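You operate a simulated robot arm through the tools that you are given. There is no shell and no other tool. Be economical: measure what you need, move in short steps, check, and stop when the job is done.

Carry out the task below with a simulated two-armed robot. There is one attempt and no reset: what you move stays moved.

## Task
Stop fan three, scrub the caked patch off the holes, start it again and set its damper to 4.
Fine: Use the green scrubbing brush and put it back; the fan runs on. Dry hands at the buttons. Drop and damage nothing. What is to be rubbed or washed off counts as gone when no trace of it is left.

Only the result counts: the job must be done as asked and must still hold three seconds after the hand-in. Knocking over, shifting, dropping, spilling or breaking anything else fails it.

## Robot
Two 7-joint arms with two-finger parallel grippers on one trunk, on a base that drives. Base frame: it is fixed to the floor where the robot stands at the start and does not move with it; the origin is under the middle of the robot, x ahead of it, y to its left, z up. Readings come in mm, degrees, newtons and seconds.
The left shoulder is at the start at [60, 189, 965], the right one opposite. With the tool pointing down near the work surface each hand reaches from about 100 to 640 mm from the robot's upright axis, wherever it stands, measured 20 degrees to its own side. Places, roughly: air valve one [5200, -200, 1100]; air valve two [2900, -200, 1100]; bleed button one [5300, 0, 1100]; bleed button two [2900, 0, 1100]; caked patch on the holes [800, 400, 800]; control plate three [600, -100, 1300]; damper knob one [5300, -200, 1200]; damper knob three [600, -200, 1200]; damper knob two [2900, -200, 1200]; fan lever one [5200, -200, 1400]; fan lever two [2900, -200, 1400]; lock bolt one [5300, 0, 1300]; lock bolt two [2900, 0, 1300]; start button one [5300, 0, 1400]; start button three [600, 0, 1400]; start button two [2900, 0, 1400]. Payload 3.43 kg a hand.
The tool frame of a hand sits at the grasp point between the pads (the TCP): z along the fingers, y along the line on which they close. The tips reach 30 mm beyond it. The gripper opens to 94 mm. The fingers are 28 mm wide and 10 mm thick; the gripper's body (50 by 96 mm) begins 55 mm behind the TCP.
Orientation is told as [roll, pitch, yaw] about the base's x, y, z axes, in that order, counted from this pose: with the fingers straight down and closing along the base's y, the tool's x points along the base's -x, its y along +y and its z along -z.

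## Interface
- The arms move only by the tool drive_tool. It takes "left_commands", "right_commands" or both (then of equal length, played together; a hand with none holds still); each is a list of rows, each an object of numbers (a shift or turn left out is 0, a gripper value left out holds the last): "tx", "ty", "tz": the shift along the tool's x, y, z in mm; "ax", "ay", "az": the turn, a rotation vector about the tool's x, y, z in degrees. In form: [{"tx": .., "ty": .., "tz": .., "ax": .., "ay": .., "az": ..}, ...]. A call has 1 to 10 rows; each row is the pose to reach, as a shift and turn from the pose commanded when the call began, along the tool's axes at that moment. "left_claw" and "right_claw" are, for a hand that has rows, the finger opening in mm, from 0 to 94, set as the call begins (left out, the last holds). A row lasts 0.2 s, in which the tool goes at most 50 mm and 8.6 degrees; a call with a longer step from one row to the next is refused whole, and so is a gripper value outside its range. A pose out of reach is approached as far as the arm can. The call stops where the force on the tool passes 40 N (or 10 N more than at its start, if that is more) or the arm is blocked; 0.2 s more then pass. Each finger travels about 153 mm/s and halts on what it meets, pressing with about 28 N; the grip force reading is that of the motor and also rises with nothing between the fingers. The clock runs only during rows and for 0.2 s after the last one: add rows that repeat a pose to give the fingers time. It gives the time, the measured TCP pose, the force on the tool (base axes), the opening and the grip force at its end, in the units of the frame above (readings bear some noise), with the torque about the TCP (base axes, N m) and any sound that the robot's microphone picked up.
- Cameras (640 x 400 px; columns grow to the right, rows downward): "scene" is now at [32.6, -1.4, 1559.2]; the picture's right is [-0.02, -1.00, 0.00], its down [-0.34, 0.01, -0.94] and it looks along [0.94, -0.02, -0.34] (base axes); focal length 214 px, centre (320, 200). "left" rides on the left gripper at [76, -14, -102] in its tool frame; the picture's right is [0.18, 0.98, 0.00], its down [-0.75, 0.14, -0.64] and it looks along [-0.63, 0.12, 0.77] (tool axes); focal length 243 px, centre (320, 200). "right" rides on the right gripper at [76, 14, -103] in its tool frame; the picture's right is [-0.18, 0.98, 0.00], its down [-0.75, -0.14, -0.64] and it looks along [-0.63, -0.12, 0.77] (tool axes); focal length 243 px, centre (320, 200). There is no depth. A picture from a camera that has moved, and an enlarged one, comes with that camera's place and axes in the base frame and with its lens.
- get_image(camera): a new picture of that camera. It takes no simulated time.
- move_column(by): slides the trunk up (or, below 0, down) by that many mm; the arms and the scene camera ride with it, the base frame stays. It gives what a move gives, with no picture.
- steer(legs): drives the robot by 1 to 6 legs, each [ahead, left, turn to the left] in mm, mm and degrees, along the robot's own axes; the way and the turn of a leg run together, so that a leg with both is an arc; at most 1500 mm and 180 degrees a leg. The arms and the cameras ride along, it lands a little off, and it stops where it bumps. It gives what a move gives.
- turn_head(pan, tilt): turns the head with the scene camera to pan (to the left, within 86 degrees either way) and tilt (down, from -29 to 69), counted from straight ahead of the robot. It gives what a move gives.
- zoom(camera, box): a new picture of the part [left, top, right, bottom] of that camera's present view, enlarged. It takes no simulated time.
- finish_job(): hands the job in; it is judged then, once.

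Work in short steps. Places have to be worked out from the pictures, the camera data and where the tool is seen: move nearer, look again, correct. Check each grasp and each placing, and mend what went wrong. You have 120 turns and 88 pictures in all, those below and enlarged ones among them. Open the grippers and draw the arms clear of the work before you hand the job in, unless the task says otherwise; then end with one line.

The tools are called after ">>>" as a command line: name --argument value ..., lists and objects as JSON in quotes. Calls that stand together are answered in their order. drive_tool: Moves the arms, as the interface text tells. Its arguments: {"type":"object","properties":{"left_commands":{"type":"array"},"left_claw":{"type":"number"},"right_commands":{"type":"array"},"right_claw":{"type":"number"}},"required":[]} The other tools are called the same way: move_column (by) slides the trunk up or down; steer (legs) drives the base; turn_head (pan, tilt) turns the head that bears the scene camera; get_image (camera) takes a picture; zoom (camera, box) takes an enlarged picture of a part of a camera's view; finish_job () hands the job in.

At the start:

```text
time_s: 0.0
left_tool_pos: [476.5, 135.5, 999.8]
left_tool_rot: [0.0, 0.0, -0.1]
left_ft_force: [-0.3, -0.6, 0.0]
left_wrist_torque: [0.0, -0.04, 0.01]
left_width: 93.9
left_gripper_force: 0.0
right_tool_pos: [384.1, -219.6, 999.9]
right_tool_rot: [0.0, 0.0, -0.1]
right_ft_force: [-0.6, 0.1, 0.6]
right_wrist_torque: [0.02, -0.02, -0.03]
right_width: 94.1
right_gripper_force: 0.0
trunk travel left (down, up): [-637.0, 353.0]
robot x, y, heading: [-1.7, -1.3, 0.5]
head pan, tilt: [-1.0, 19.8]
```

scene: 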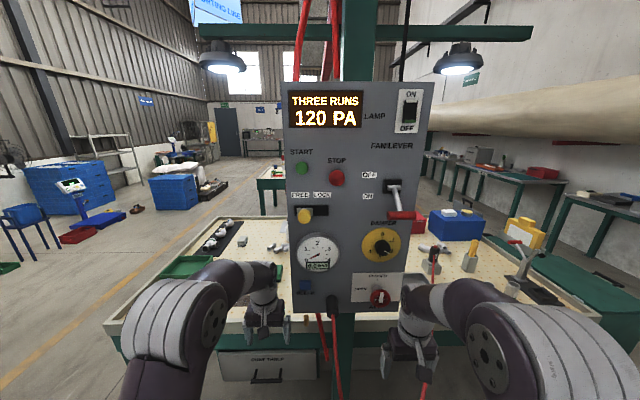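
right: 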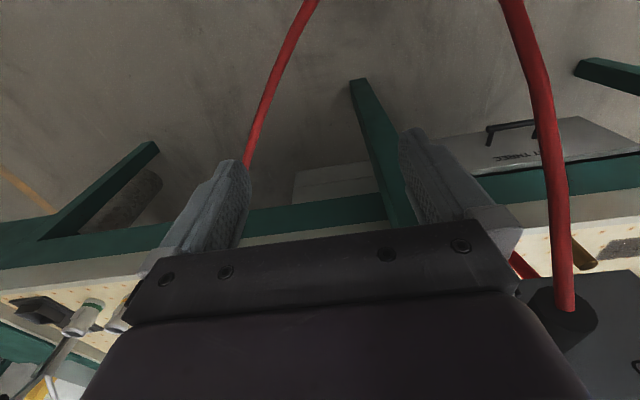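
left: 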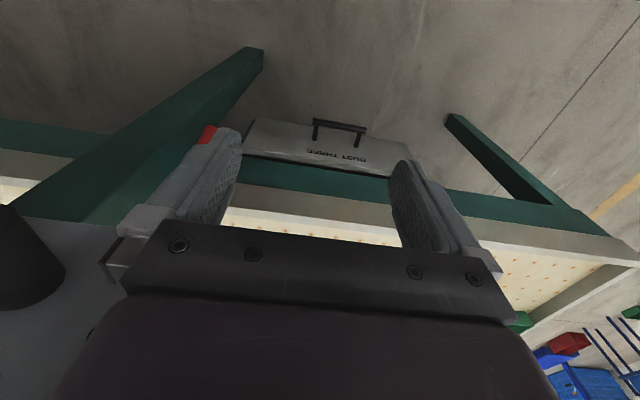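

The control plate sits right ahead, with the table behind it. I zoom on the plate and on the table at both sides to read labels.

>>> zoom --camera "scene" --box '[270, 75, 450, 320]'

>>> zoom --camera "scene" --box '[100, 200, 320, 340]'

>>> zoom --camera "scene" --box '[390, 190, 610, 330]'

```text
1.63 times, centred on (360, 198) of scene
camera zoom: at [32.6, -1.4, 1559.2], right [-0.02, -1.0, 0.0], down [-0.34, 0.01, -0.94], along [0.94, -0.02, -0.34], focal length 350 px, centre (255, 204)
```

zoom: 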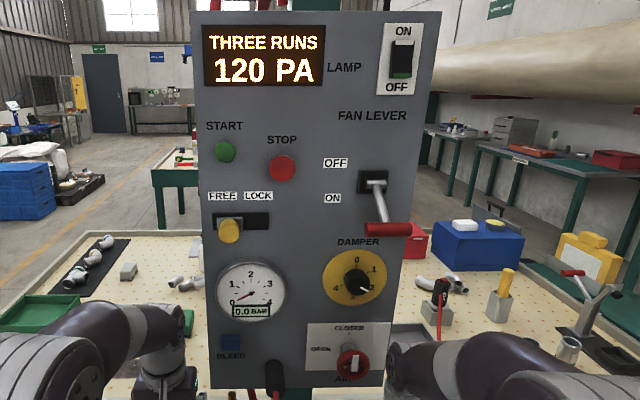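

```text
2.86 times, centred on (210, 270) of scene
camera zoom: at [32.6, -1.4, 1559.2], right [-0.02, -1.0, 0.0], down [-0.34, 0.01, -0.94], along [0.94, -0.02, -0.34], focal length 613 px, centre (634, 0)
```

zoom: 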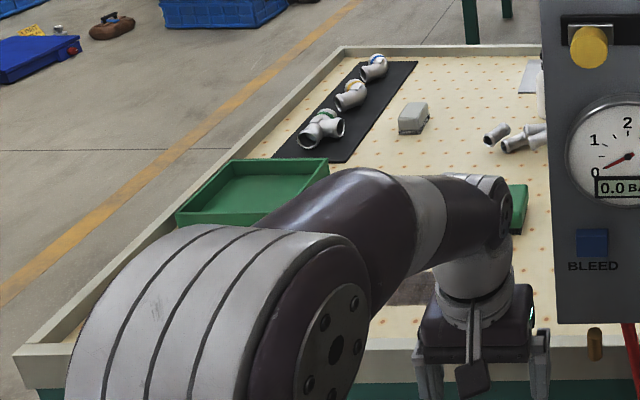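

```text
2.86 times, centred on (500, 260) of scene
camera zoom: at [32.6, -1.4, 1559.2], right [-0.02, -1.0, 0.0], down [-0.34, 0.01, -0.94], along [0.94, -0.02, -0.34], focal length 613 px, centre (-194, 29)
```

zoom: 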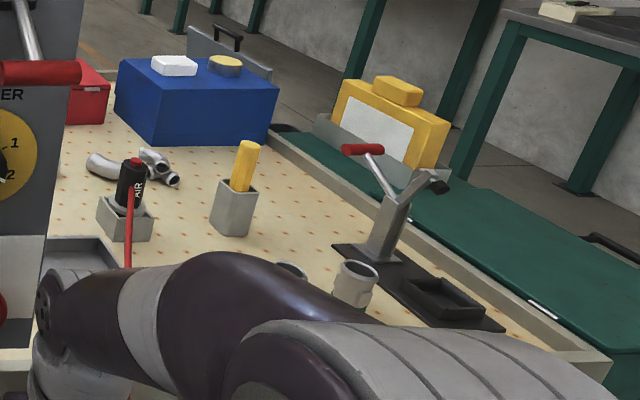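

The fan runs (120 PA). I turn the head down-left to look for the patch and the brush.

>>> turn_head --pan 30 --tilt 40

>>> get_image --camera "scene"

```text
time_s: 1.0
left_tool_pos: [475.6, 135.8, 1000.1]
left_tool_rot: [0.0, 0.0, 0.0]
left_ft_force: [0.5, 0.6, 0.5]
left_wrist_torque: [0.0, -0.01, 0.03]
left_width: 94.0
left_gripper_force: 0.1
right_tool_pos: [384.8, -219.5, 999.5]
right_tool_rot: [-0.1, -0.1, 0.0]
right_ft_force: [-0.2, 0.9, 0.0]
right_wrist_torque: [0.03, -0.02, 0.0]
right_width: 94.0
right_gripper_force: 0.1
trunk travel left (down, up): [-637.0, 353.0]
robot x, y, heading: [0.6, -0.9, -0.0]
head pan, tilt: [30.0, 40.0]
```

```text
81 pictures are left
camera scene: at [13.1, 42.7, 1527.5], right [0.5, -0.87, 0.0], down [-0.56, -0.32, -0.77], along [0.66, 0.38, -0.64], focal length 214 px, centre (320, 200)
```

scene: 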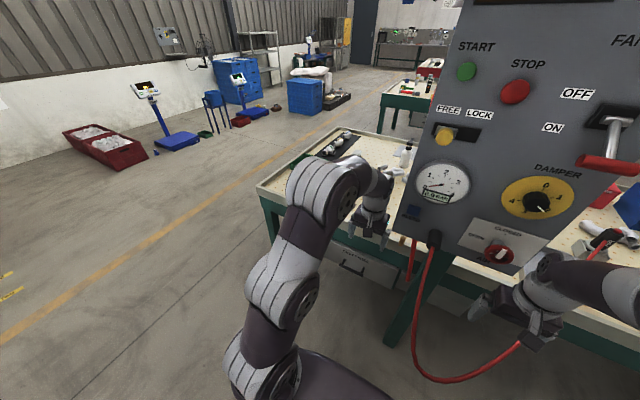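

Triangulated, STOP lies about [546, -54, 1433] and START about [546, 30, 1456]. I raise the trunk so that the right hand can reach them facing forward.

>>> move_column --by 300

>>> turn_head --pan 35 --tilt 45

>>> get_image --camera "scene"

```text
time_s: 4.0
left_tool_pos: [476.3, 134.8, 1298.6]
left_tool_rot: [-0.1, 0.0, 0.0]
left_ft_force: [-0.4, 0.0, 0.8]
left_wrist_torque: [0.01, -0.01, 0.01]
left_width: 93.9
left_gripper_force: 0.1
right_tool_pos: [385.0, -218.7, 1299.6]
right_tool_rot: [0.0, 0.0, -0.1]
right_ft_force: [0.4, 0.9, -1.1]
right_wrist_torque: [-0.01, -0.04, -0.01]
right_width: 93.8
right_gripper_force: 0.0
trunk travel left (down, up): [-937.0, 53.0]
robot x, y, heading: [0.4, 1.4, -0.1]
head pan, tilt: [30.0, 40.0]
```

```text
time_s: 4.6
left_tool_pos: [476.8, 134.1, 1300.5]
left_tool_rot: [0.0, 0.0, 0.0]
left_ft_force: [-0.5, -0.6, -0.4]
left_wrist_torque: [-0.04, -0.01, -0.01]
left_width: 94.0
left_gripper_force: 0.0
right_tool_pos: [386.2, -220.0, 1300.9]
right_tool_rot: [0.0, 0.0, -0.1]
right_ft_force: [0.1, -0.8, -0.4]
right_wrist_torque: [0.05, 0.0, -0.01]
right_width: 93.7
right_gripper_force: 0.0
trunk travel left (down, up): [-937.0, 53.0]
robot x, y, heading: [-1.3, -4.2, 0.0]
head pan, tilt: [35.0, 45.0]
```

```text
80 pictures are left
camera scene: at [6.2, 46.9, 1820.2], right [0.57, -0.82, 0.0], down [-0.58, -0.41, -0.71], along [0.58, 0.41, -0.71], focal length 214 px, centre (320, 200)
```

scene: 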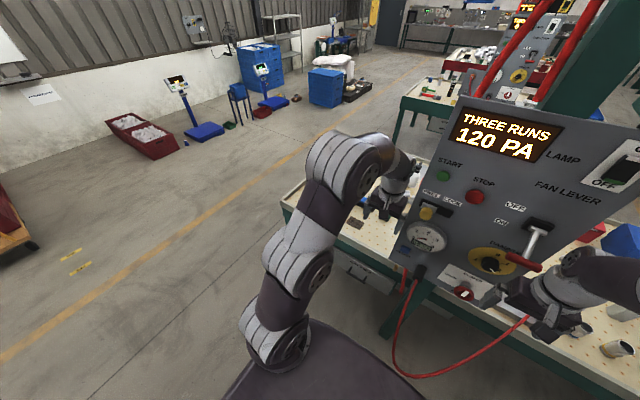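

STOP refined to about [572, -57, 1427]. I close the right gripper and turn it to point forward while moving in front of STOP at a safe distance.

>>> drive_tool --right_commands '[{"ay": -8.5, "ty": 10, "tz": -12}, {"ay": -17, "ty": 25, "tz": -25}, {"ay": -25.5, "ty": 40, "tz": -38}, {"ay": -34, "ty": 60, "tz": -50}, {"ay": -42.5, "ty": 80, "tz": -65}, {"ay": -51, "ty": 100, "tz": -80}, {"ay": -59.5, "ty": 120, "tz": -95}, {"ay": -68, "ty": 140, "tz": -110}, {"ay": -76.5, "ty": 155, "tz": -120}, {"ay": -85, "ty": 163, "tz": -127}]' --right_claw 0

>>> get_image --camera "right"

>>> get_image --camera "left"

```text
time_s: 6.8
left_tool_pos: [475.8, 134.5, 1298.9]
left_tool_rot: [0.0, 0.0, -0.1]
left_ft_force: [-0.3, -0.1, 0.3]
left_wrist_torque: [0.02, -0.03, -0.04]
left_width: 93.9
left_gripper_force: 0.0
right_tool_pos: [383.7, -65.1, 1421.3]
right_tool_rot: [0.2, -76.5, -0.1]
right_ft_force: [-0.1, -0.3, 1.0]
right_wrist_torque: [-0.01, 0.01, 0.03]
right_width: 0.0
right_gripper_force: 28.2
right hand out of reach, approached as far as the arm can: row 10
trunk travel left (down, up): [-937.0, 53.0]
robot x, y, heading: [5.7, -2.7, 0.0]
head pan, tilt: [35.0, 45.0]
```

```text
79 pictures are left
camera right: at [266.4, -50.9, 1370.5], right [0.04, 0.98, 0.18], down [-0.45, -0.14, 0.88], along [0.89, -0.12, 0.44], focal length 243 px, centre (320, 200)
```

right: 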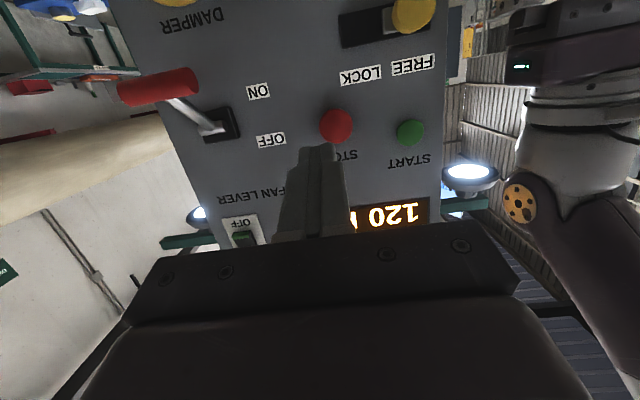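

```text
78 pictures are left
camera left: at [399.9, 121.3, 1402.0], right [-0.18, 0.98, 0.0], down [0.75, 0.14, 0.64], along [0.63, 0.12, -0.77], focal length 243 px, centre (320, 200)
```

left: 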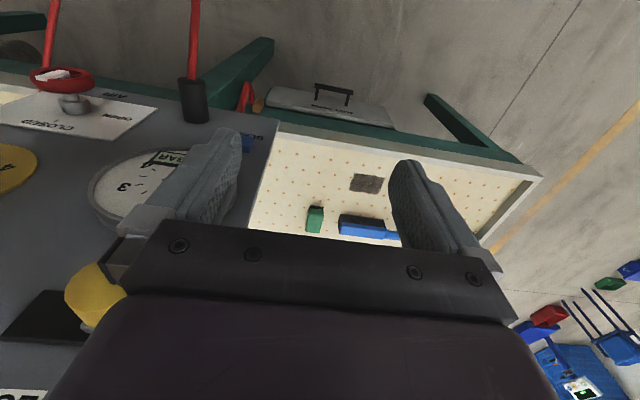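

STOP confirmed near [572, -55, 1426]. The left camera also shows the patch (~[808, 343]), a green block brush (~[969, 212]) and a blue one. I move forward with the right hand.

>>> drive_tool --right_commands '[{"tz": 30, "ay": -3}, {"tz": 60, "ay": -5}, {"tz": 90, "ay": -5}, {"tz": 110, "ay": -5}, {"tz": 110, "ay": -5}]'

>>> get_image --camera "right"

```text
time_s: 8.0
left_tool_pos: [475.9, 136.0, 1300.2]
left_tool_rot: [0.0, 0.0, 0.0]
left_ft_force: [0.2, -0.7, -0.1]
left_wrist_torque: [0.0, -0.04, 0.01]
left_width: 93.8
left_gripper_force: 0.0
right_tool_pos: [491.5, -64.5, 1392.7]
right_tool_rot: [0.1, -81.5, -0.1]
right_ft_force: [-0.5, -0.9, -0.4]
right_wrist_torque: [-0.01, 0.03, 0.01]
right_width: 0.0
right_gripper_force: 27.8
trunk travel left (down, up): [-937.0, 53.0]
robot x, y, heading: [-0.1, -0.3, 0.3]
head pan, tilt: [35.0, 45.0]
```

```text
77 pictures are left
camera right: at [379.6, -49.6, 1332.6], right [0.03, 0.98, 0.18], down [-0.52, -0.14, 0.84], along [0.85, -0.12, 0.51], focal length 243 px, centre (320, 200)
```

right: 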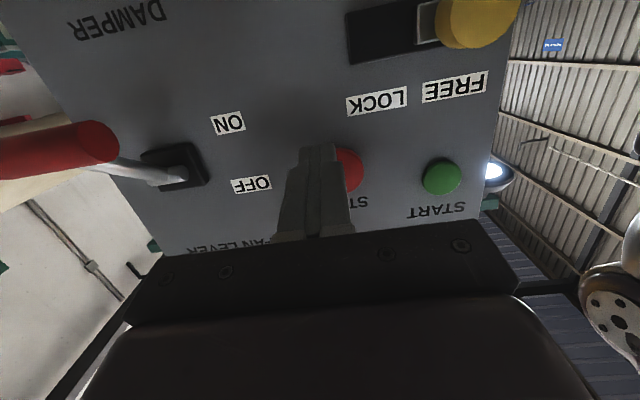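

I level the tool and centre on STOP (about y -53, z 1424) before pushing.

>>> drive_tool --right_commands '[{"tx": -16, "ty": 6, "tz": -2, "ay": -4.2}, {"tx": -31, "ty": 12, "tz": -5, "ay": -8.5}, {"tx": -31, "ty": 12, "tz": -5, "ay": -8.5}]'

>>> get_image --camera "right"

```text
time_s: 8.8
left_tool_pos: [476.1, 135.8, 1300.2]
left_tool_rot: [0.1, 0.1, 0.0]
left_ft_force: [0.0, -0.6, -0.1]
left_wrist_torque: [-0.02, -0.01, 0.02]
left_width: 94.0
left_gripper_force: 0.0
right_tool_pos: [507.6, -54.2, 1438.0]
right_tool_rot: [-3.1, -89.7, 3.4]
right_ft_force: [-1.3, 0.0, -1.0]
right_wrist_torque: [0.0, -0.01, -0.03]
right_width: 0.0
right_gripper_force: 28.0
right hand out of reach, approached as far as the arm can: row 2, 3
trunk travel left (down, up): [-937.0, 53.0]
robot x, y, heading: [2.0, 0.2, -0.1]
head pan, tilt: [35.0, 45.0]
```

```text
76 pictures are left
camera right: at [404.6, -40.2, 1361.9], right [0.0, 0.98, 0.18], down [-0.64, -0.14, 0.76], along [0.77, -0.12, 0.63], focal length 243 px, centre (320, 200)
```

right: 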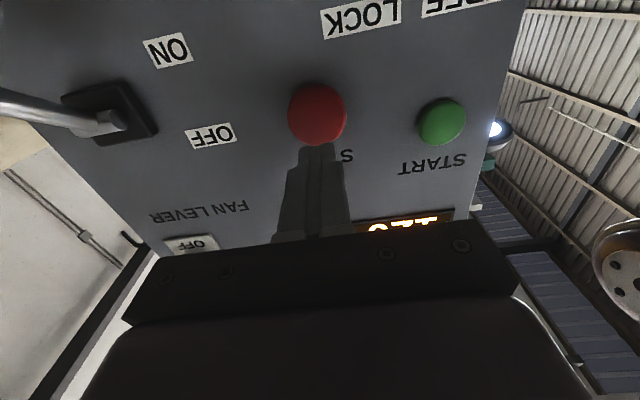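

STOP is at about z 1421, and the tip is at z 1438. I go down 16 mm and push forward in small steps.

>>> drive_tool --right_commands '[{"tx": 16}, {"tx": 16, "tz": 10}, {"tx": 16, "tz": 18}, {"tx": 16, "tz": 24}, {"tx": 16, "tz": 30}, {"tx": 16, "tz": 35}]'

>>> get_image --camera "right"

>>> get_image --camera "scene"

```text
time_s: 10.2
left_tool_pos: [475.2, 135.9, 1299.2]
left_tool_rot: [-0.1, 0.0, 0.0]
left_ft_force: [0.1, -0.6, 0.3]
left_wrist_torque: [0.0, 0.06, 0.03]
left_width: 93.8
left_gripper_force: 0.1
right_tool_pos: [539.7, -54.6, 1423.5]
right_tool_rot: [-55.3, -90.0, 55.3]
right_ft_force: [-1.1, 0.7, -0.5]
right_wrist_torque: [0.0, 0.03, 0.02]
right_width: 0.1
right_gripper_force: 28.1
right hand out of reach, approached as far as the arm can: row 1
trunk travel left (down, up): [-937.0, 53.0]
robot x, y, heading: [-2.4, -2.2, -0.0]
head pan, tilt: [35.0, 45.0]
```

```text
75 pictures are left
camera right: at [438.5, -39.8, 1346.3], right [0.0, 0.98, 0.18], down [-0.64, -0.14, 0.75], along [0.77, -0.12, 0.63], focal length 243 px, centre (320, 200)
```

right: 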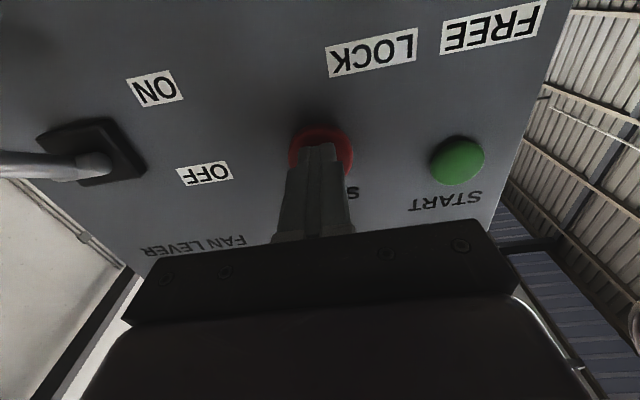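

```text
74 pictures are left
camera scene: at [5.6, 47.1, 1820.1], right [0.57, -0.82, 0.0], down [-0.58, -0.41, -0.71], along [0.58, 0.41, -0.71], focal length 214 px, centre (320, 200)
```

scene: 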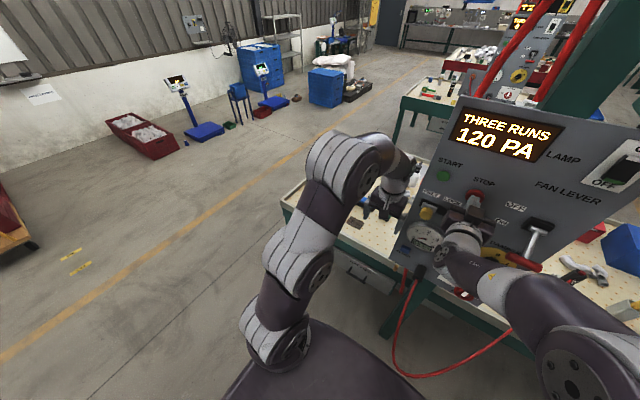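

No contact yet with the tip at x 570; I go on forward in small steps.

>>> drive_tool --right_commands '[{"tz": 4}, {"tz": 8}, {"tz": 12}, {"tz": 16}, {"tz": 20}, {"tz": 24}, {"tz": 28}]'

>>> zoom --camera "scene" --box '[380, 90, 620, 300]'

```text
time_s: 11.6
left_tool_pos: [465.4, 134.6, 1302.9]
left_tool_rot: [-0.1, -0.4, 0.1]
left_ft_force: [-0.2, 0.5, 0.9]
left_wrist_torque: [-0.01, 0.04, 0.0]
left_width: 94.0
left_gripper_force: 0.2
right_tool_pos: [550.4, -54.8, 1423.3]
right_tool_rot: [-57.6, -89.8, 57.6]
right_ft_force: [-38.7, 0.3, 4.4]
right_wrist_torque: [0.1, -0.2, -0.03]
right_width: 0.0
right_gripper_force: 28.1
trunk travel left (down, up): [-937.0, 53.0]
robot x, y, heading: [0.2, 0.3, 0.1]
head pan, tilt: [35.0, 45.0]
heard: click
stopped in row 6 (right hand): the force on the tool passed its limit at 45 N (the readings are from after the stop); the commanded pose is now the measured one
```

```text
1.90 times, centred on (500, 195) of scene
camera zoom: at [-7.7, 46.5, 1820.5], right [0.57, -0.82, 0.0], down [-0.57, -0.41, -0.71], along [0.58, 0.41, -0.7], focal length 408 px, centre (-23, 210)
```

zoom: 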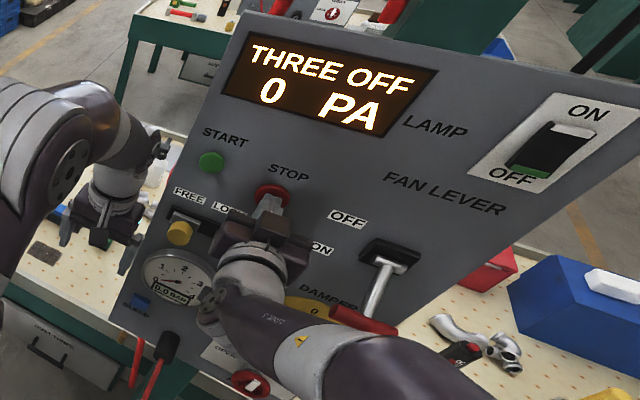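

Display says "THREE OFF 0 PA". I draw the right hand back and fold it downward again.

>>> drive_tool --right_commands '[{"tz": -40}, {"tz": -80}, {"tz": -120, "ay": 5}, {"tz": -150, "ay": 13, "ty": -20}, {"tz": -170, "ay": 21, "ty": -45}, {"tz": -190, "ay": 29, "ty": -70}, {"tz": -210, "ay": 37, "ty": -95, "tx": 20}, {"tz": -230, "ay": 45, "ty": -120, "tx": 40}, {"tz": -245, "ay": 53, "ty": -145, "tx": 60}, {"tz": -260, "ay": 61, "ty": -165, "tx": 80}]'

>>> drive_tool --right_commands '[{"ay": 8}, {"ay": 16}, {"ay": 24}, {"ay": 29}]'

```text
time_s: 13.8
left_tool_pos: [475.0, 135.9, 1299.7]
left_tool_rot: [-0.1, -0.1, 0.0]
left_ft_force: [-0.6, -0.5, -0.6]
left_wrist_torque: [0.01, -0.02, 0.02]
left_width: 94.0
left_gripper_force: 0.1
right_tool_pos: [322.2, -224.9, 1346.8]
right_tool_rot: [-0.1, -28.3, 0.1]
right_ft_force: [-1.0, 0.0, 0.5]
right_wrist_torque: [0.01, -0.03, 0.01]
right_width: 0.2
right_gripper_force: 27.8
right hand out of reach, approached as far as the arm can: row 2, 3, 6, 7, 8, 9, 10
trunk travel left (down, up): [-937.0, 53.0]
robot x, y, heading: [-0.2, 1.4, -0.1]
head pan, tilt: [35.0, 45.0]
```

```text
time_s: 14.8
left_tool_pos: [475.7, 135.0, 1298.7]
left_tool_rot: [0.0, -0.1, 0.0]
left_ft_force: [0.6, -1.1, 0.3]
left_wrist_torque: [0.01, 0.01, 0.04]
left_width: 93.9
left_gripper_force: 0.2
right_tool_pos: [323.2, -225.6, 1343.9]
right_tool_rot: [-0.2, 0.6, 0.1]
right_ft_force: [0.4, 0.7, -0.6]
right_wrist_torque: [0.0, 0.01, 0.02]
right_width: 0.0
right_gripper_force: 27.6
trunk travel left (down, up): [-937.0, 53.0]
robot x, y, heading: [1.9, -0.5, -0.2]
head pan, tilt: [35.0, 45.0]
```

Both hands are clear. I tuck them back further and then drive left, stopping short of the table to look.

>>> drive_tool --right_commands '[{"tx": 40}, {"tx": 80}, {"tx": 120}]' --left_commands '[{"tx": 40}, {"tx": 80, "ty": 40}, {"tx": 120, "ty": 80}]'

>>> steer --legs '[[0, 420, 0], [150, 0, 0]]'

>>> turn_head --pan 0 --tilt 50

>>> get_image --camera "scene"

```text
refused: row 2 steps farther than a row can; nothing moved
```

```text
time_s: 18.3
left_tool_pos: [622.2, 555.0, 1301.2]
left_tool_rot: [0.0, -0.1, -0.1]
left_ft_force: [-0.6, -0.9, 0.0]
left_wrist_torque: [-0.02, -0.02, 0.0]
left_width: 93.8
left_gripper_force: 0.0
right_tool_pos: [468.3, 195.1, 1343.9]
right_tool_rot: [-0.3, 0.4, 0.0]
right_ft_force: [0.6, -0.2, -0.1]
right_wrist_torque: [-0.03, 0.0, 0.04]
right_width: 0.2
right_gripper_force: 27.6
trunk travel left (down, up): [-937.0, 53.0]
robot x, y, heading: [147.6, 420.5, -0.3]
head pan, tilt: [35.0, 45.0]
```

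```text
time_s: 19.3
left_tool_pos: [625.3, 555.2, 1299.3]
left_tool_rot: [0.0, 0.0, -0.1]
left_ft_force: [-0.6, 0.2, -0.1]
left_wrist_torque: [0.0, 0.01, -0.03]
left_width: 93.7
left_gripper_force: 0.2
right_tool_pos: [471.1, 194.8, 1343.7]
right_tool_rot: [-0.2, 0.6, 0.0]
right_ft_force: [-0.1, -0.1, -1.3]
right_wrist_torque: [-0.04, 0.03, 0.02]
right_width: 0.0
right_gripper_force: 27.7
trunk travel left (down, up): [-937.0, 53.0]
robot x, y, heading: [146.2, 422.0, -0.3]
head pan, tilt: [0.0, 50.0]
```

```text
72 pictures are left
camera scene: at [165.1, 421.3, 1813.3], right [0.0, -1.0, 0.0], down [-0.77, 0.0, -0.64], along [0.64, 0.0, -0.77], focal length 214 px, centre (320, 200)
```

scene: 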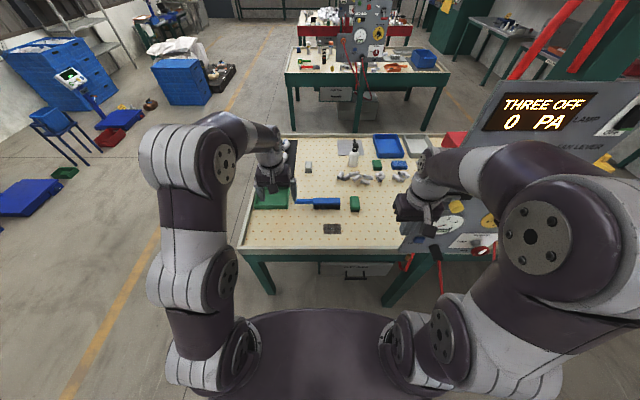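

Good overview. I zoom onto the table.

>>> zoom --camera "scene" --box '[230, 120, 430, 250]'

```text
3.08 times, centred on (330, 185) of scene
camera zoom: at [165.1, 421.3, 1813.3], right [0.0, -1.0, 0.0], down [-0.77, 0.0, -0.64], along [0.64, 0.0, -0.77], focal length 660 px, centre (289, 246)
```

zoom: 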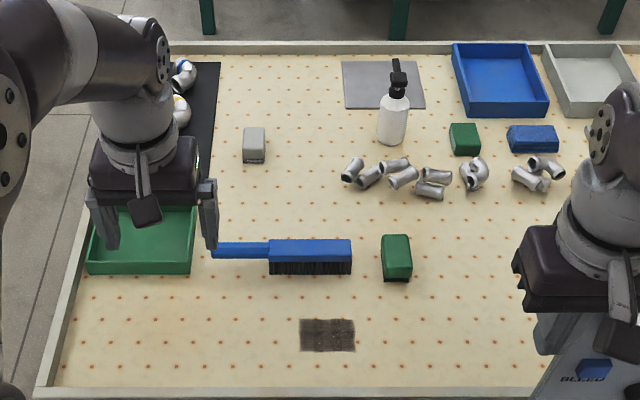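

Table coordinates: patch about [799, 351], near green brush about [944, 217], blue handled brush beside it. I pull the right hand back and drive nearer.

>>> drive_tool --right_commands '[{"tx": 40}, {"tx": 80}, {"tx": 120}]'

>>> steer --legs '[[130, 0, 0]]'

>>> turn_head --pan -25 --tilt 55

>>> get_image --camera "scene"

```text
time_s: 20.1
left_tool_pos: [624.7, 554.8, 1298.6]
left_tool_rot: [0.0, 0.0, -0.1]
left_ft_force: [-0.3, 0.7, -0.5]
left_wrist_torque: [-0.01, 0.0, 0.01]
left_width: 94.2
left_gripper_force: 0.1
right_tool_pos: [368.9, 196.0, 1340.7]
right_tool_rot: [-0.1, 0.7, 0.0]
right_ft_force: [0.1, -0.8, 0.5]
right_wrist_torque: [0.01, 0.03, -0.02]
right_width: 0.0
right_gripper_force: 27.7
right hand out of reach, approached as far as the arm can: row 3
trunk travel left (down, up): [-937.0, 53.0]
robot x, y, heading: [145.4, 421.3, 0.0]
head pan, tilt: [0.0, 50.0]
```

```text
time_s: 21.4
left_tool_pos: [753.0, 555.6, 1300.5]
left_tool_rot: [0.0, -0.3, -0.2]
left_ft_force: [0.2, 0.5, -0.1]
left_wrist_torque: [0.01, -0.01, 0.01]
left_width: 94.1
left_gripper_force: 0.1
right_tool_pos: [496.1, 194.8, 1342.0]
right_tool_rot: [-0.2, 0.6, -0.1]
right_ft_force: [0.0, 0.2, 0.0]
right_wrist_torque: [0.01, -0.01, 0.03]
right_width: 0.0
right_gripper_force: 28.1
trunk travel left (down, up): [-937.0, 53.0]
robot x, y, heading: [277.2, 419.9, -0.2]
head pan, tilt: [0.0, 50.0]
```

```text
time_s: 22.3
left_tool_pos: [756.0, 554.5, 1299.7]
left_tool_rot: [0.0, -0.1, -0.1]
left_ft_force: [-0.2, 0.0, -0.5]
left_wrist_torque: [0.04, -0.01, 0.0]
left_width: 94.0
left_gripper_force: 0.0
right_tool_pos: [499.5, 194.1, 1342.1]
right_tool_rot: [-0.1, 0.6, -0.2]
right_ft_force: [0.4, 0.3, -0.1]
right_wrist_torque: [-0.02, -0.01, -0.02]
right_width: 0.0
right_gripper_force: 28.0
trunk travel left (down, up): [-937.0, 53.0]
robot x, y, heading: [281.0, 425.0, 0.0]
head pan, tilt: [-25.0, 55.0]
```

```text
70 pictures are left
camera scene: at [284.3, 390.3, 1806.7], right [-0.43, -0.91, 0.0], down [-0.74, 0.35, -0.57], along [0.52, -0.24, -0.82], focal length 214 px, centre (320, 200)
```

scene: 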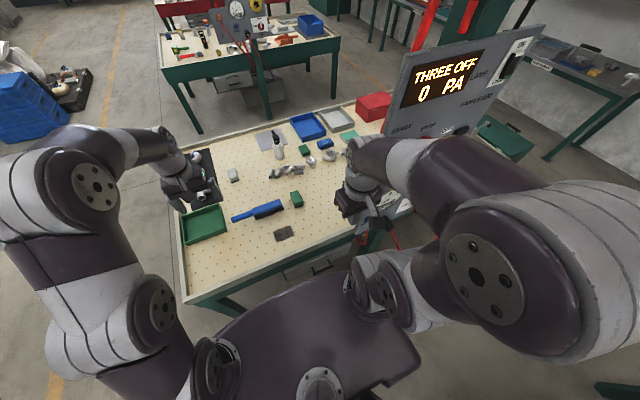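

The right hand clears the panel's edge. I drive another 90 mm, and lower the trunk to working height.

>>> steer --legs '[[90, 0, 0]]'

>>> move_column --by -250

>>> turn_head --pan -10 --tilt 60

>>> get_image --camera "scene"

```text
time_s: 23.4
left_tool_pos: [841.6, 554.5, 1301.1]
left_tool_rot: [0.0, -0.2, -0.3]
left_ft_force: [-0.7, 0.2, 0.1]
left_wrist_torque: [0.01, -0.02, 0.01]
left_width: 94.0
left_gripper_force: 0.0
right_tool_pos: [586.1, 194.1, 1342.2]
right_tool_rot: [-0.1, 0.5, -0.1]
right_ft_force: [-0.3, -0.6, 0.5]
right_wrist_torque: [-0.01, -0.02, 0.0]
right_width: 0.1
right_gripper_force: 28.1
trunk travel left (down, up): [-937.0, 53.0]
robot x, y, heading: [369.5, 420.7, -0.0]
head pan, tilt: [-25.0, 55.0]
```

```text
time_s: 26.0
left_tool_pos: [846.5, 554.6, 1050.4]
left_tool_rot: [0.0, 0.0, -0.3]
left_ft_force: [0.0, -0.4, -0.3]
left_wrist_torque: [0.01, -0.01, 0.02]
left_width: 94.3
left_gripper_force: 0.1
right_tool_pos: [589.6, 194.7, 1091.3]
right_tool_rot: [-0.2, 0.6, -0.1]
right_ft_force: [-0.4, -0.1, 0.7]
right_wrist_torque: [-0.03, 0.02, 0.0]
right_width: 0.1
right_gripper_force: 28.2
trunk travel left (down, up): [-687.0, 303.0]
robot x, y, heading: [368.2, 416.8, -0.3]
head pan, tilt: [-25.0, 55.0]
```

```text
time_s: 26.8
left_tool_pos: [846.4, 554.3, 1050.5]
left_tool_rot: [0.1, 0.0, -0.3]
left_ft_force: [0.5, 0.1, 0.2]
left_wrist_torque: [-0.02, 0.01, 0.02]
left_width: 94.0
left_gripper_force: 0.0
right_tool_pos: [589.0, 194.0, 1092.3]
right_tool_rot: [0.0, 0.6, -0.1]
right_ft_force: [0.3, 0.3, -0.2]
right_wrist_torque: [0.02, -0.02, -0.04]
right_width: 0.0
right_gripper_force: 28.4
trunk travel left (down, up): [-687.0, 303.0]
robot x, y, heading: [370.0, 418.1, -0.0]
head pan, tilt: [-10.0, 60.0]
```

```text
69 pictures are left
camera scene: at [374.9, 408.8, 1550.7], right [-0.18, -0.98, 0.0], down [-0.85, 0.15, -0.5], along [0.49, -0.09, -0.87], focal length 214 px, centre (320, 200)
```

scene: 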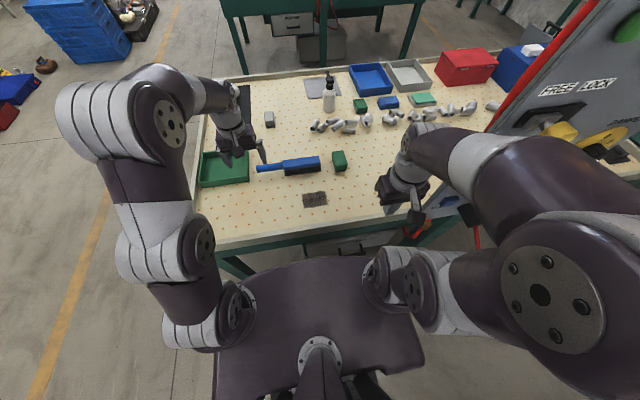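

>>> zoom --camera "scene" --box '[240, 60, 440, 220]'

```text
2.50 times, centred on (340, 140) of scene
camera zoom: at [374.9, 408.8, 1550.7], right [-0.18, -0.98, 0.0], down [-0.85, 0.15, -0.5], along [0.49, -0.09, -0.87], focal length 536 px, centre (270, 350)
```

zoom: 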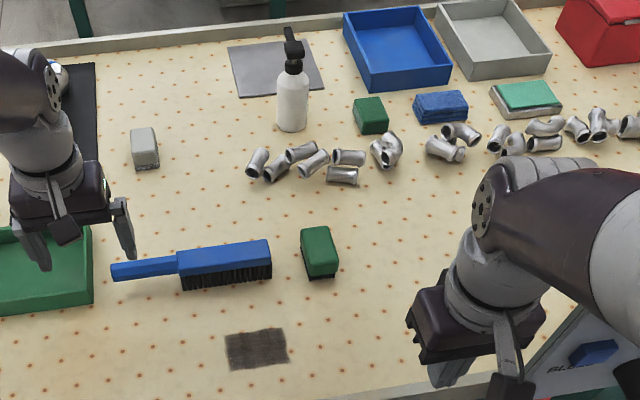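

The near green block (with dark bristles) is the scrubbing brush at about [948, 218]. I bring the left hand above it.

>>> drive_tool --left_commands '[{"ty": -45, "tx": -12}, {"ty": -90, "tx": -24}, {"ty": -135, "tx": -36}, {"ty": -180, "tx": -48}, {"ty": -225, "tx": -60}, {"ty": -270, "tx": -72}, {"ty": -310, "tx": -85, "tz": 20}, {"ty": -336, "tx": -90, "tz": 50}, {"ty": -336, "tx": -90, "tz": 80}]' --left_claw 94

>>> get_image --camera "left"

```text
time_s: 28.8
left_tool_pos: [858.6, 285.9, 929.6]
left_tool_rot: [-0.5, -0.9, -0.2]
left_ft_force: [0.0, 0.9, 0.3]
left_wrist_torque: [0.04, 0.03, 0.01]
left_width: 93.9
left_gripper_force: 0.0
left hand out of reach, approached as far as the arm can: row 1, 2, 3, 4, 5, 6, 7, 8, 9
right_tool_pos: [589.9, 193.8, 1091.7]
right_tool_rot: [-0.1, 0.7, -0.1]
right_ft_force: [0.9, -0.2, -0.4]
right_wrist_torque: [0.02, 0.03, -0.01]
right_width: 0.0
right_gripper_force: 27.8
trunk travel left (down, up): [-687.0, 303.0]
robot x, y, heading: [368.6, 417.9, -0.4]
head pan, tilt: [-10.0, 60.0]
```

```text
67 pictures are left
camera left: at [780.9, 273.6, 1030.4], right [-0.18, 0.98, -0.01], down [0.74, 0.15, 0.65], along [0.64, 0.11, -0.76], focal length 243 px, centre (320, 200)
```

left: 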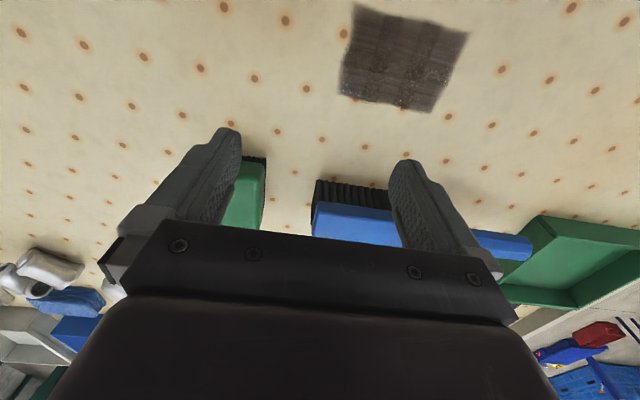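

Here the reach is limited on the inner side. I swing the left hand back left and up, then turn the robot 25° to the right so the brush lies more toward the left arm's own side.

>>> drive_tool --left_commands '[{"ty": 20, "tz": -40}, {"ty": 60, "tz": -60}, {"ty": 105, "tz": -80}, {"ty": 150, "tz": -80}, {"ty": 195, "tz": -80}, {"ty": 235, "tz": -80}]'

>>> steer --legs '[[0, 0, -25]]'

>>> get_image --camera "scene"

```text
time_s: 30.1
left_tool_pos: [852.9, 521.2, 1018.6]
left_tool_rot: [0.0, 0.0, -0.3]
left_ft_force: [0.4, 0.6, 0.3]
left_wrist_torque: [0.01, 0.01, -0.01]
left_width: 93.9
left_gripper_force: 0.0
left hand out of reach, approached as far as the arm can: row 1, 2, 3
right_tool_pos: [589.7, 195.3, 1091.8]
right_tool_rot: [-0.2, 0.5, -0.2]
right_ft_force: [0.6, 0.6, 1.4]
right_wrist_torque: [0.0, 0.01, 0.01]
right_width: 0.2
right_gripper_force: 28.2
trunk travel left (down, up): [-687.0, 303.0]
robot x, y, heading: [369.3, 420.6, -0.3]
head pan, tilt: [-10.0, 60.0]
```

```text
time_s: 31.8
left_tool_pos: [851.8, 308.9, 1018.9]
left_tool_rot: [0.1, -0.1, -24.8]
left_ft_force: [-0.5, 0.3, -0.1]
left_wrist_torque: [-0.04, -0.01, 0.01]
left_width: 93.7
left_gripper_force: 0.0
right_tool_pos: [475.0, 122.8, 1091.9]
right_tool_rot: [-0.1, 0.6, -24.7]
right_ft_force: [-0.4, 0.0, -0.4]
right_wrist_torque: [0.03, 0.01, 0.03]
right_width: 0.0
right_gripper_force: 27.9
trunk travel left (down, up): [-687.0, 303.0]
robot x, y, heading: [372.0, 416.1, -24.8]
head pan, tilt: [-10.0, 60.0]
```

```text
66 pictures are left
camera scene: at [369.5, 407.5, 1550.7], right [-0.57, -0.82, 0.0], down [-0.71, 0.5, -0.5], along [0.41, -0.29, -0.87], focal length 214 px, centre (320, 200)
```

scene: 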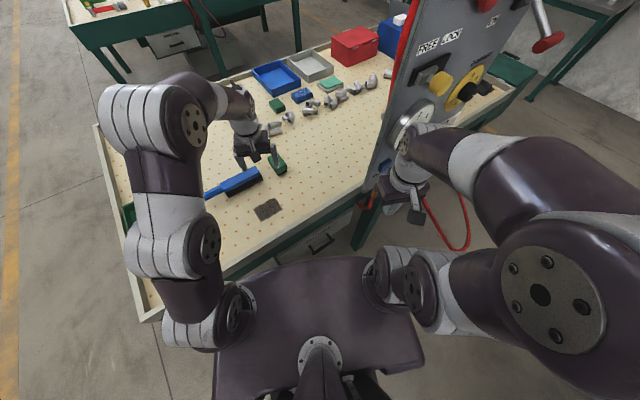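

I move the left hand over the brush and turn it square to the table.

>>> drive_tool --left_commands '[{"tx": -40, "ty": -14, "az": -8.3}, {"tx": -80, "ty": -28, "az": -16.6}, {"tx": -125, "ty": -42, "az": -24.8}, {"tx": -125, "ty": -42, "az": -24.8, "tz": 40}, {"tx": -125, "ty": -42, "az": -24.8, "tz": 60}]'

>>> get_image --camera "left"

```text
time_s: 33.0
left_tool_pos: [911.1, 250.1, 951.5]
left_tool_rot: [0.0, 0.0, 0.0]
left_ft_force: [-0.9, 0.4, -0.2]
left_wrist_torque: [-0.02, 0.0, 0.02]
left_width: 94.2
left_gripper_force: 0.1
left hand out of reach, approached as far as the arm can: row 1, 2, 3, 4, 5
right_tool_pos: [475.3, 123.6, 1091.5]
right_tool_rot: [-0.1, 0.6, -24.8]
right_ft_force: [-0.4, 0.1, -0.1]
right_wrist_torque: [0.01, 0.01, 0.0]
right_width: 0.0
right_gripper_force: 28.0
trunk travel left (down, up): [-687.0, 303.0]
robot x, y, heading: [367.9, 420.7, -24.8]
head pan, tilt: [-10.0, 60.0]
```

```text
65 pictures are left
camera left: at [834.9, 236.1, 1054.2], right [-0.18, 0.98, 0.0], down [0.75, 0.14, 0.64], along [0.63, 0.12, -0.77], focal length 243 px, centre (320, 200)
```

left: 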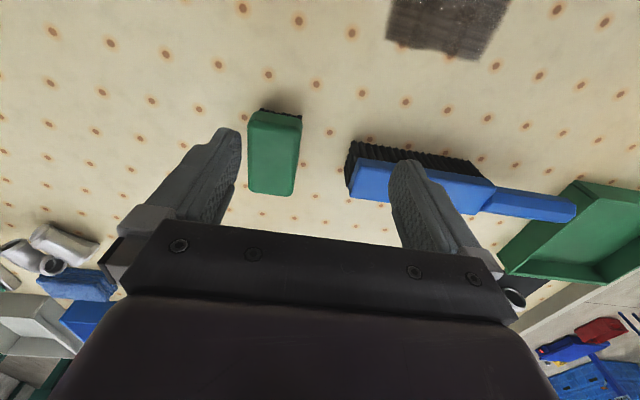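

The brush is about [956, 211]. The arm falls short by ~50 mm, so I drive the base 60 mm ahead.

>>> steer --legs '[[60, 0, 0]]'

>>> drive_tool --left_commands '[{"tz": 5}, {"tz": 10}]'

>>> get_image --camera "left"

```text
time_s: 34.0
left_tool_pos: [965.2, 223.9, 952.1]
left_tool_rot: [0.0, 0.0, -0.1]
left_ft_force: [0.3, -0.7, -0.8]
left_wrist_torque: [0.03, 0.03, -0.05]
left_width: 94.2
left_gripper_force: 0.1
right_tool_pos: [529.8, 97.2, 1091.0]
right_tool_rot: [-0.1, 0.7, -24.7]
right_ft_force: [0.3, 0.1, -0.1]
right_wrist_torque: [0.0, 0.0, 0.02]
right_width: 0.3
right_gripper_force: 27.8
trunk travel left (down, up): [-687.0, 303.0]
robot x, y, heading: [423.7, 393.6, -24.6]
head pan, tilt: [-10.0, 60.0]
```

```text
time_s: 34.6
left_tool_pos: [966.1, 224.2, 940.9]
left_tool_rot: [-0.1, 0.0, 0.0]
left_ft_force: [-0.2, 0.6, 0.8]
left_wrist_torque: [0.04, 0.01, -0.03]
left_width: 94.1
left_gripper_force: 0.0
right_tool_pos: [531.6, 97.2, 1092.6]
right_tool_rot: [-0.1, 0.7, -24.8]
right_ft_force: [0.3, 0.8, -0.3]
right_wrist_torque: [0.0, 0.05, -0.04]
right_width: 0.0
right_gripper_force: 28.0
trunk travel left (down, up): [-687.0, 303.0]
robot x, y, heading: [425.7, 399.5, -24.7]
head pan, tilt: [-10.0, 60.0]
```

```text
64 pictures are left
camera left: at [889.8, 211.6, 1043.6], right [-0.18, 0.98, 0.0], down [0.75, 0.14, 0.64], along [0.63, 0.12, -0.77], focal length 243 px, centre (320, 200)
```

left: 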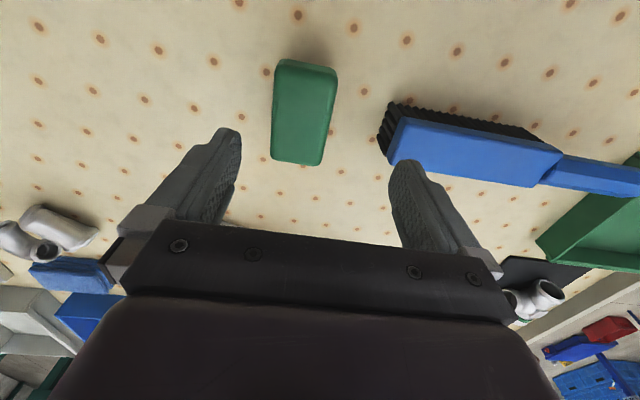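

Brush centre is about [968, 212], ~50 mm wide, 87 mm long. I narrow the opening a bit, centre and descend to z≈855, then look.

>>> drive_tool --left_commands '[{"tx": -2, "ty": -12}, {"tx": -2, "ty": -12, "tz": 40}, {"tx": -2, "ty": -12, "tz": 70}, {"tx": -2, "ty": -12, "tz": 85}]' --left_claw 78

>>> get_image --camera "left"

>>> get_image --camera "scene"

```text
time_s: 35.6
left_tool_pos: [967.0, 212.8, 857.2]
left_tool_rot: [0.0, 0.0, -0.1]
left_ft_force: [-0.1, 0.6, 0.3]
left_wrist_torque: [0.02, 0.0, 0.03]
left_width: 78.0
left_gripper_force: 0.2
right_tool_pos: [528.4, 98.2, 1091.0]
right_tool_rot: [-0.1, 0.8, -24.8]
right_ft_force: [0.2, 0.5, 0.2]
right_wrist_torque: [-0.03, 0.0, 0.02]
right_width: 0.1
right_gripper_force: 27.4
trunk travel left (down, up): [-687.0, 303.0]
robot x, y, heading: [420.6, 395.3, -24.9]
head pan, tilt: [-10.0, 60.0]
```

```text
63 pictures are left
camera left: at [891.6, 198.7, 959.0], right [-0.18, 0.98, 0.0], down [0.75, 0.14, 0.64], along [0.63, 0.12, -0.77], focal length 243 px, centre (320, 200)
```

left: 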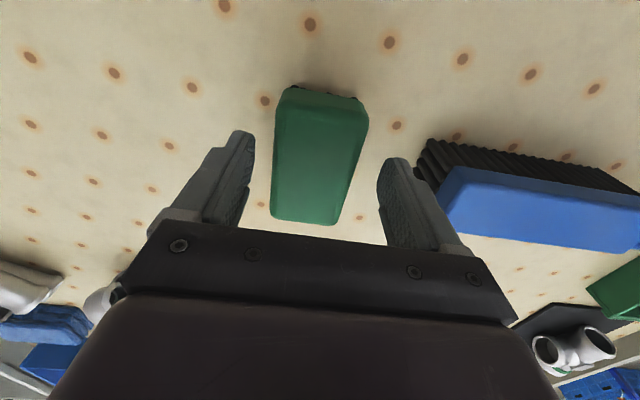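

```text
62 pictures are left
camera scene: at [424.0, 382.2, 1550.7], right [-0.57, -0.82, 0.0], down [-0.71, 0.5, -0.5], along [0.41, -0.29, -0.87], focal length 214 px, centre (320, 200)
```

scene: 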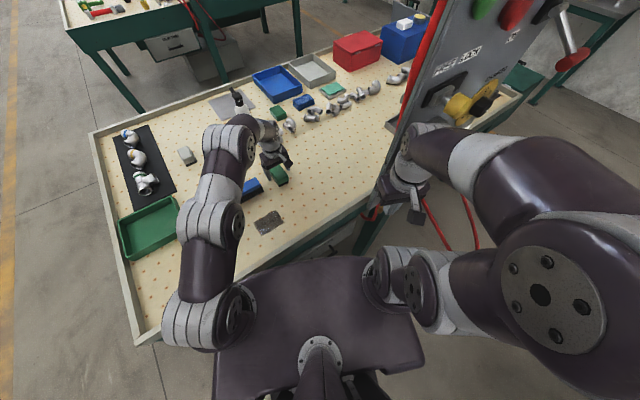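

Comparing the views, the brush top is nearer z≈800 (table ≈755), centre about [978, 214]. I shift 8 mm and descend further with the force stop.

>>> drive_tool --left_commands '[{"tx": -8, "ty": 1, "tz": 10}, {"tx": -8, "ty": 1, "tz": 20}, {"tx": -8, "ty": 1, "tz": 30}, {"tx": -8, "ty": 1, "tz": 38}]'

>>> get_image --camera "left"

>>> zoom --camera "scene" --box '[200, 100, 340, 200]'

```text
time_s: 36.6
left_tool_pos: [974.6, 213.4, 819.8]
left_tool_rot: [0.1, -0.2, -0.1]
left_ft_force: [-0.2, -0.3, 0.0]
left_wrist_torque: [0.01, -0.03, -0.06]
left_width: 78.0
left_gripper_force: 0.0
right_tool_pos: [530.2, 98.4, 1091.6]
right_tool_rot: [-0.2, 0.7, -24.8]
right_ft_force: [-0.3, -0.1, -0.3]
right_wrist_torque: [0.01, -0.01, 0.02]
right_width: 0.0
right_gripper_force: 28.1
trunk travel left (down, up): [-687.0, 303.0]
robot x, y, heading: [427.3, 395.5, -25.1]
head pan, tilt: [-10.0, 60.0]
```

```text
61 pictures are left
camera left: at [899.0, 199.9, 921.6], right [-0.18, 0.98, 0.0], down [0.75, 0.14, 0.64], along [0.63, 0.12, -0.77], focal length 243 px, centre (320, 200)
```

left: 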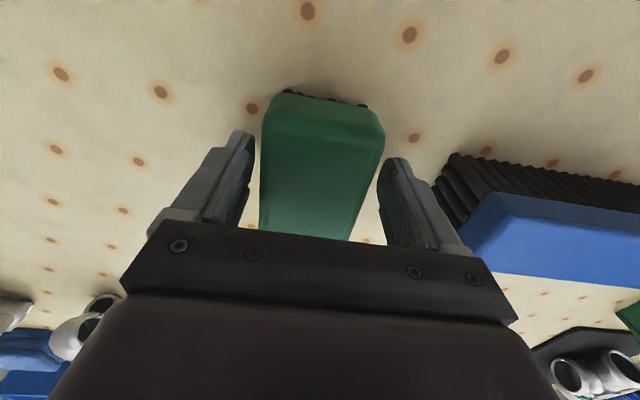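

```text
4.00 times, centred on (270, 150) of scene
camera zoom: at [423.9, 382.3, 1550.7], right [-0.57, -0.82, 0.0], down [-0.71, 0.5, -0.5], along [0.41, -0.29, -0.87], focal length 858 px, centre (520, 400)
```

zoom: 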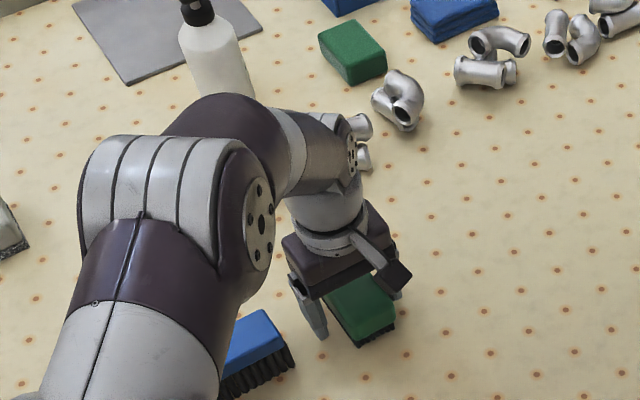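

Near edge at x≈938, so the TCP is near its middle. I go down 20 mm more, then close with time for the fingers.

>>> drive_tool --left_commands '[{"tx": -4, "tz": 7}, {"tx": -4, "tz": 14}, {"tx": -4, "tz": 20}]'

>>> drive_tool --left_commands '[{"tz": 0}, {"tz": 0}, {"tz": 0}, {"tz": 0}]' --left_claw 30

>>> get_image --camera "left"

```text
time_s: 37.4
left_tool_pos: [978.9, 212.6, 810.0]
left_tool_rot: [-0.4, -0.6, 0.0]
left_ft_force: [-17.0, 4.2, 27.0]
left_wrist_torque: [1.37, 0.87, 0.61]
left_width: 80.8
left_gripper_force: 2.1
right_tool_pos: [526.6, 99.0, 1093.4]
right_tool_rot: [0.0, 0.4, -24.8]
right_ft_force: [0.3, -0.1, 0.9]
right_wrist_torque: [0.0, 0.02, -0.03]
right_width: 0.0
right_gripper_force: 28.1
trunk travel left (down, up): [-687.0, 303.0]
robot x, y, heading: [425.1, 395.5, -24.7]
head pan, tilt: [-10.0, 60.0]
stopped in row 3 (left hand): the force on the tool passed its limit at 49 N (the readings are from after the stop); the commanded pose is now the measured one
```

```text
time_s: 38.4
left_tool_pos: [980.6, 214.1, 811.2]
left_tool_rot: [-0.6, -0.9, -0.1]
left_ft_force: [-2.7, 10.7, 39.9]
left_wrist_torque: [1.68, 0.35, 0.01]
left_width: 57.9
left_gripper_force: 27.9
right_tool_pos: [525.8, 100.7, 1092.9]
right_tool_rot: [-0.2, 0.4, -24.7]
right_ft_force: [0.7, -0.4, -0.1]
right_wrist_torque: [0.01, 0.0, -0.03]
right_width: 0.0
right_gripper_force: 27.9
trunk travel left (down, up): [-687.0, 303.0]
robot x, y, heading: [425.1, 394.1, -25.2]
head pan, tilt: [-10.0, 60.0]
```

```text
59 pictures are left
camera left: at [903.1, 200.6, 911.8], right [-0.18, 0.98, -0.01], down [0.74, 0.15, 0.65], along [0.64, 0.11, -0.76], focal length 243 px, centre (320, 200)
```

left: 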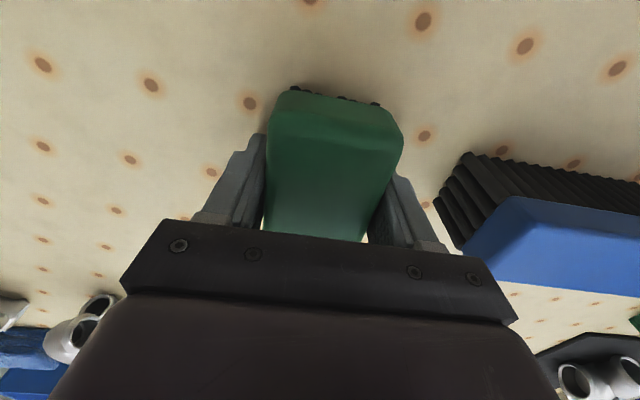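

The fingertips met the table (so table ≈ z 780). I open, raise about 14 mm, and regrip so that the tips stay clear of the table while scrubbing.

>>> drive_tool --left_commands '[{"tz": -2}, {"tz": -2}, {"tz": -8}, {"tz": -14}]' --left_claw 76

>>> drive_tool --left_commands '[{"tz": 0}, {"tz": 0}, {"tz": 0}, {"tz": 0}]' --left_claw 30

```text
time_s: 39.4
left_tool_pos: [981.0, 213.4, 819.3]
left_tool_rot: [-0.3, -0.5, 0.0]
left_ft_force: [0.0, 0.5, 0.3]
left_wrist_torque: [0.01, 0.0, 0.0]
left_width: 75.8
left_gripper_force: 0.1
right_tool_pos: [529.8, 98.8, 1092.8]
right_tool_rot: [-0.1, 0.6, -24.8]
right_ft_force: [0.2, 0.2, -0.3]
right_wrist_torque: [-0.01, -0.04, 0.0]
right_width: 0.0
right_gripper_force: 28.0
trunk travel left (down, up): [-687.0, 303.0]
robot x, y, heading: [425.3, 393.7, -25.0]
head pan, tilt: [-10.0, 60.0]
```

```text
time_s: 40.4
left_tool_pos: [981.5, 212.9, 819.8]
left_tool_rot: [-0.4, -0.4, -0.1]
left_ft_force: [0.1, 1.0, 0.8]
left_wrist_torque: [0.02, 0.01, -0.02]
left_width: 57.7
left_gripper_force: 28.2
right_tool_pos: [529.4, 98.7, 1092.0]
right_tool_rot: [-0.2, 0.7, -24.9]
right_ft_force: [-0.4, 0.4, 0.3]
right_wrist_torque: [0.01, 0.01, 0.02]
right_width: 0.0
right_gripper_force: 27.8
trunk travel left (down, up): [-687.0, 303.0]
robot x, y, heading: [423.4, 398.8, -25.2]
head pan, tilt: [-10.0, 60.0]
```

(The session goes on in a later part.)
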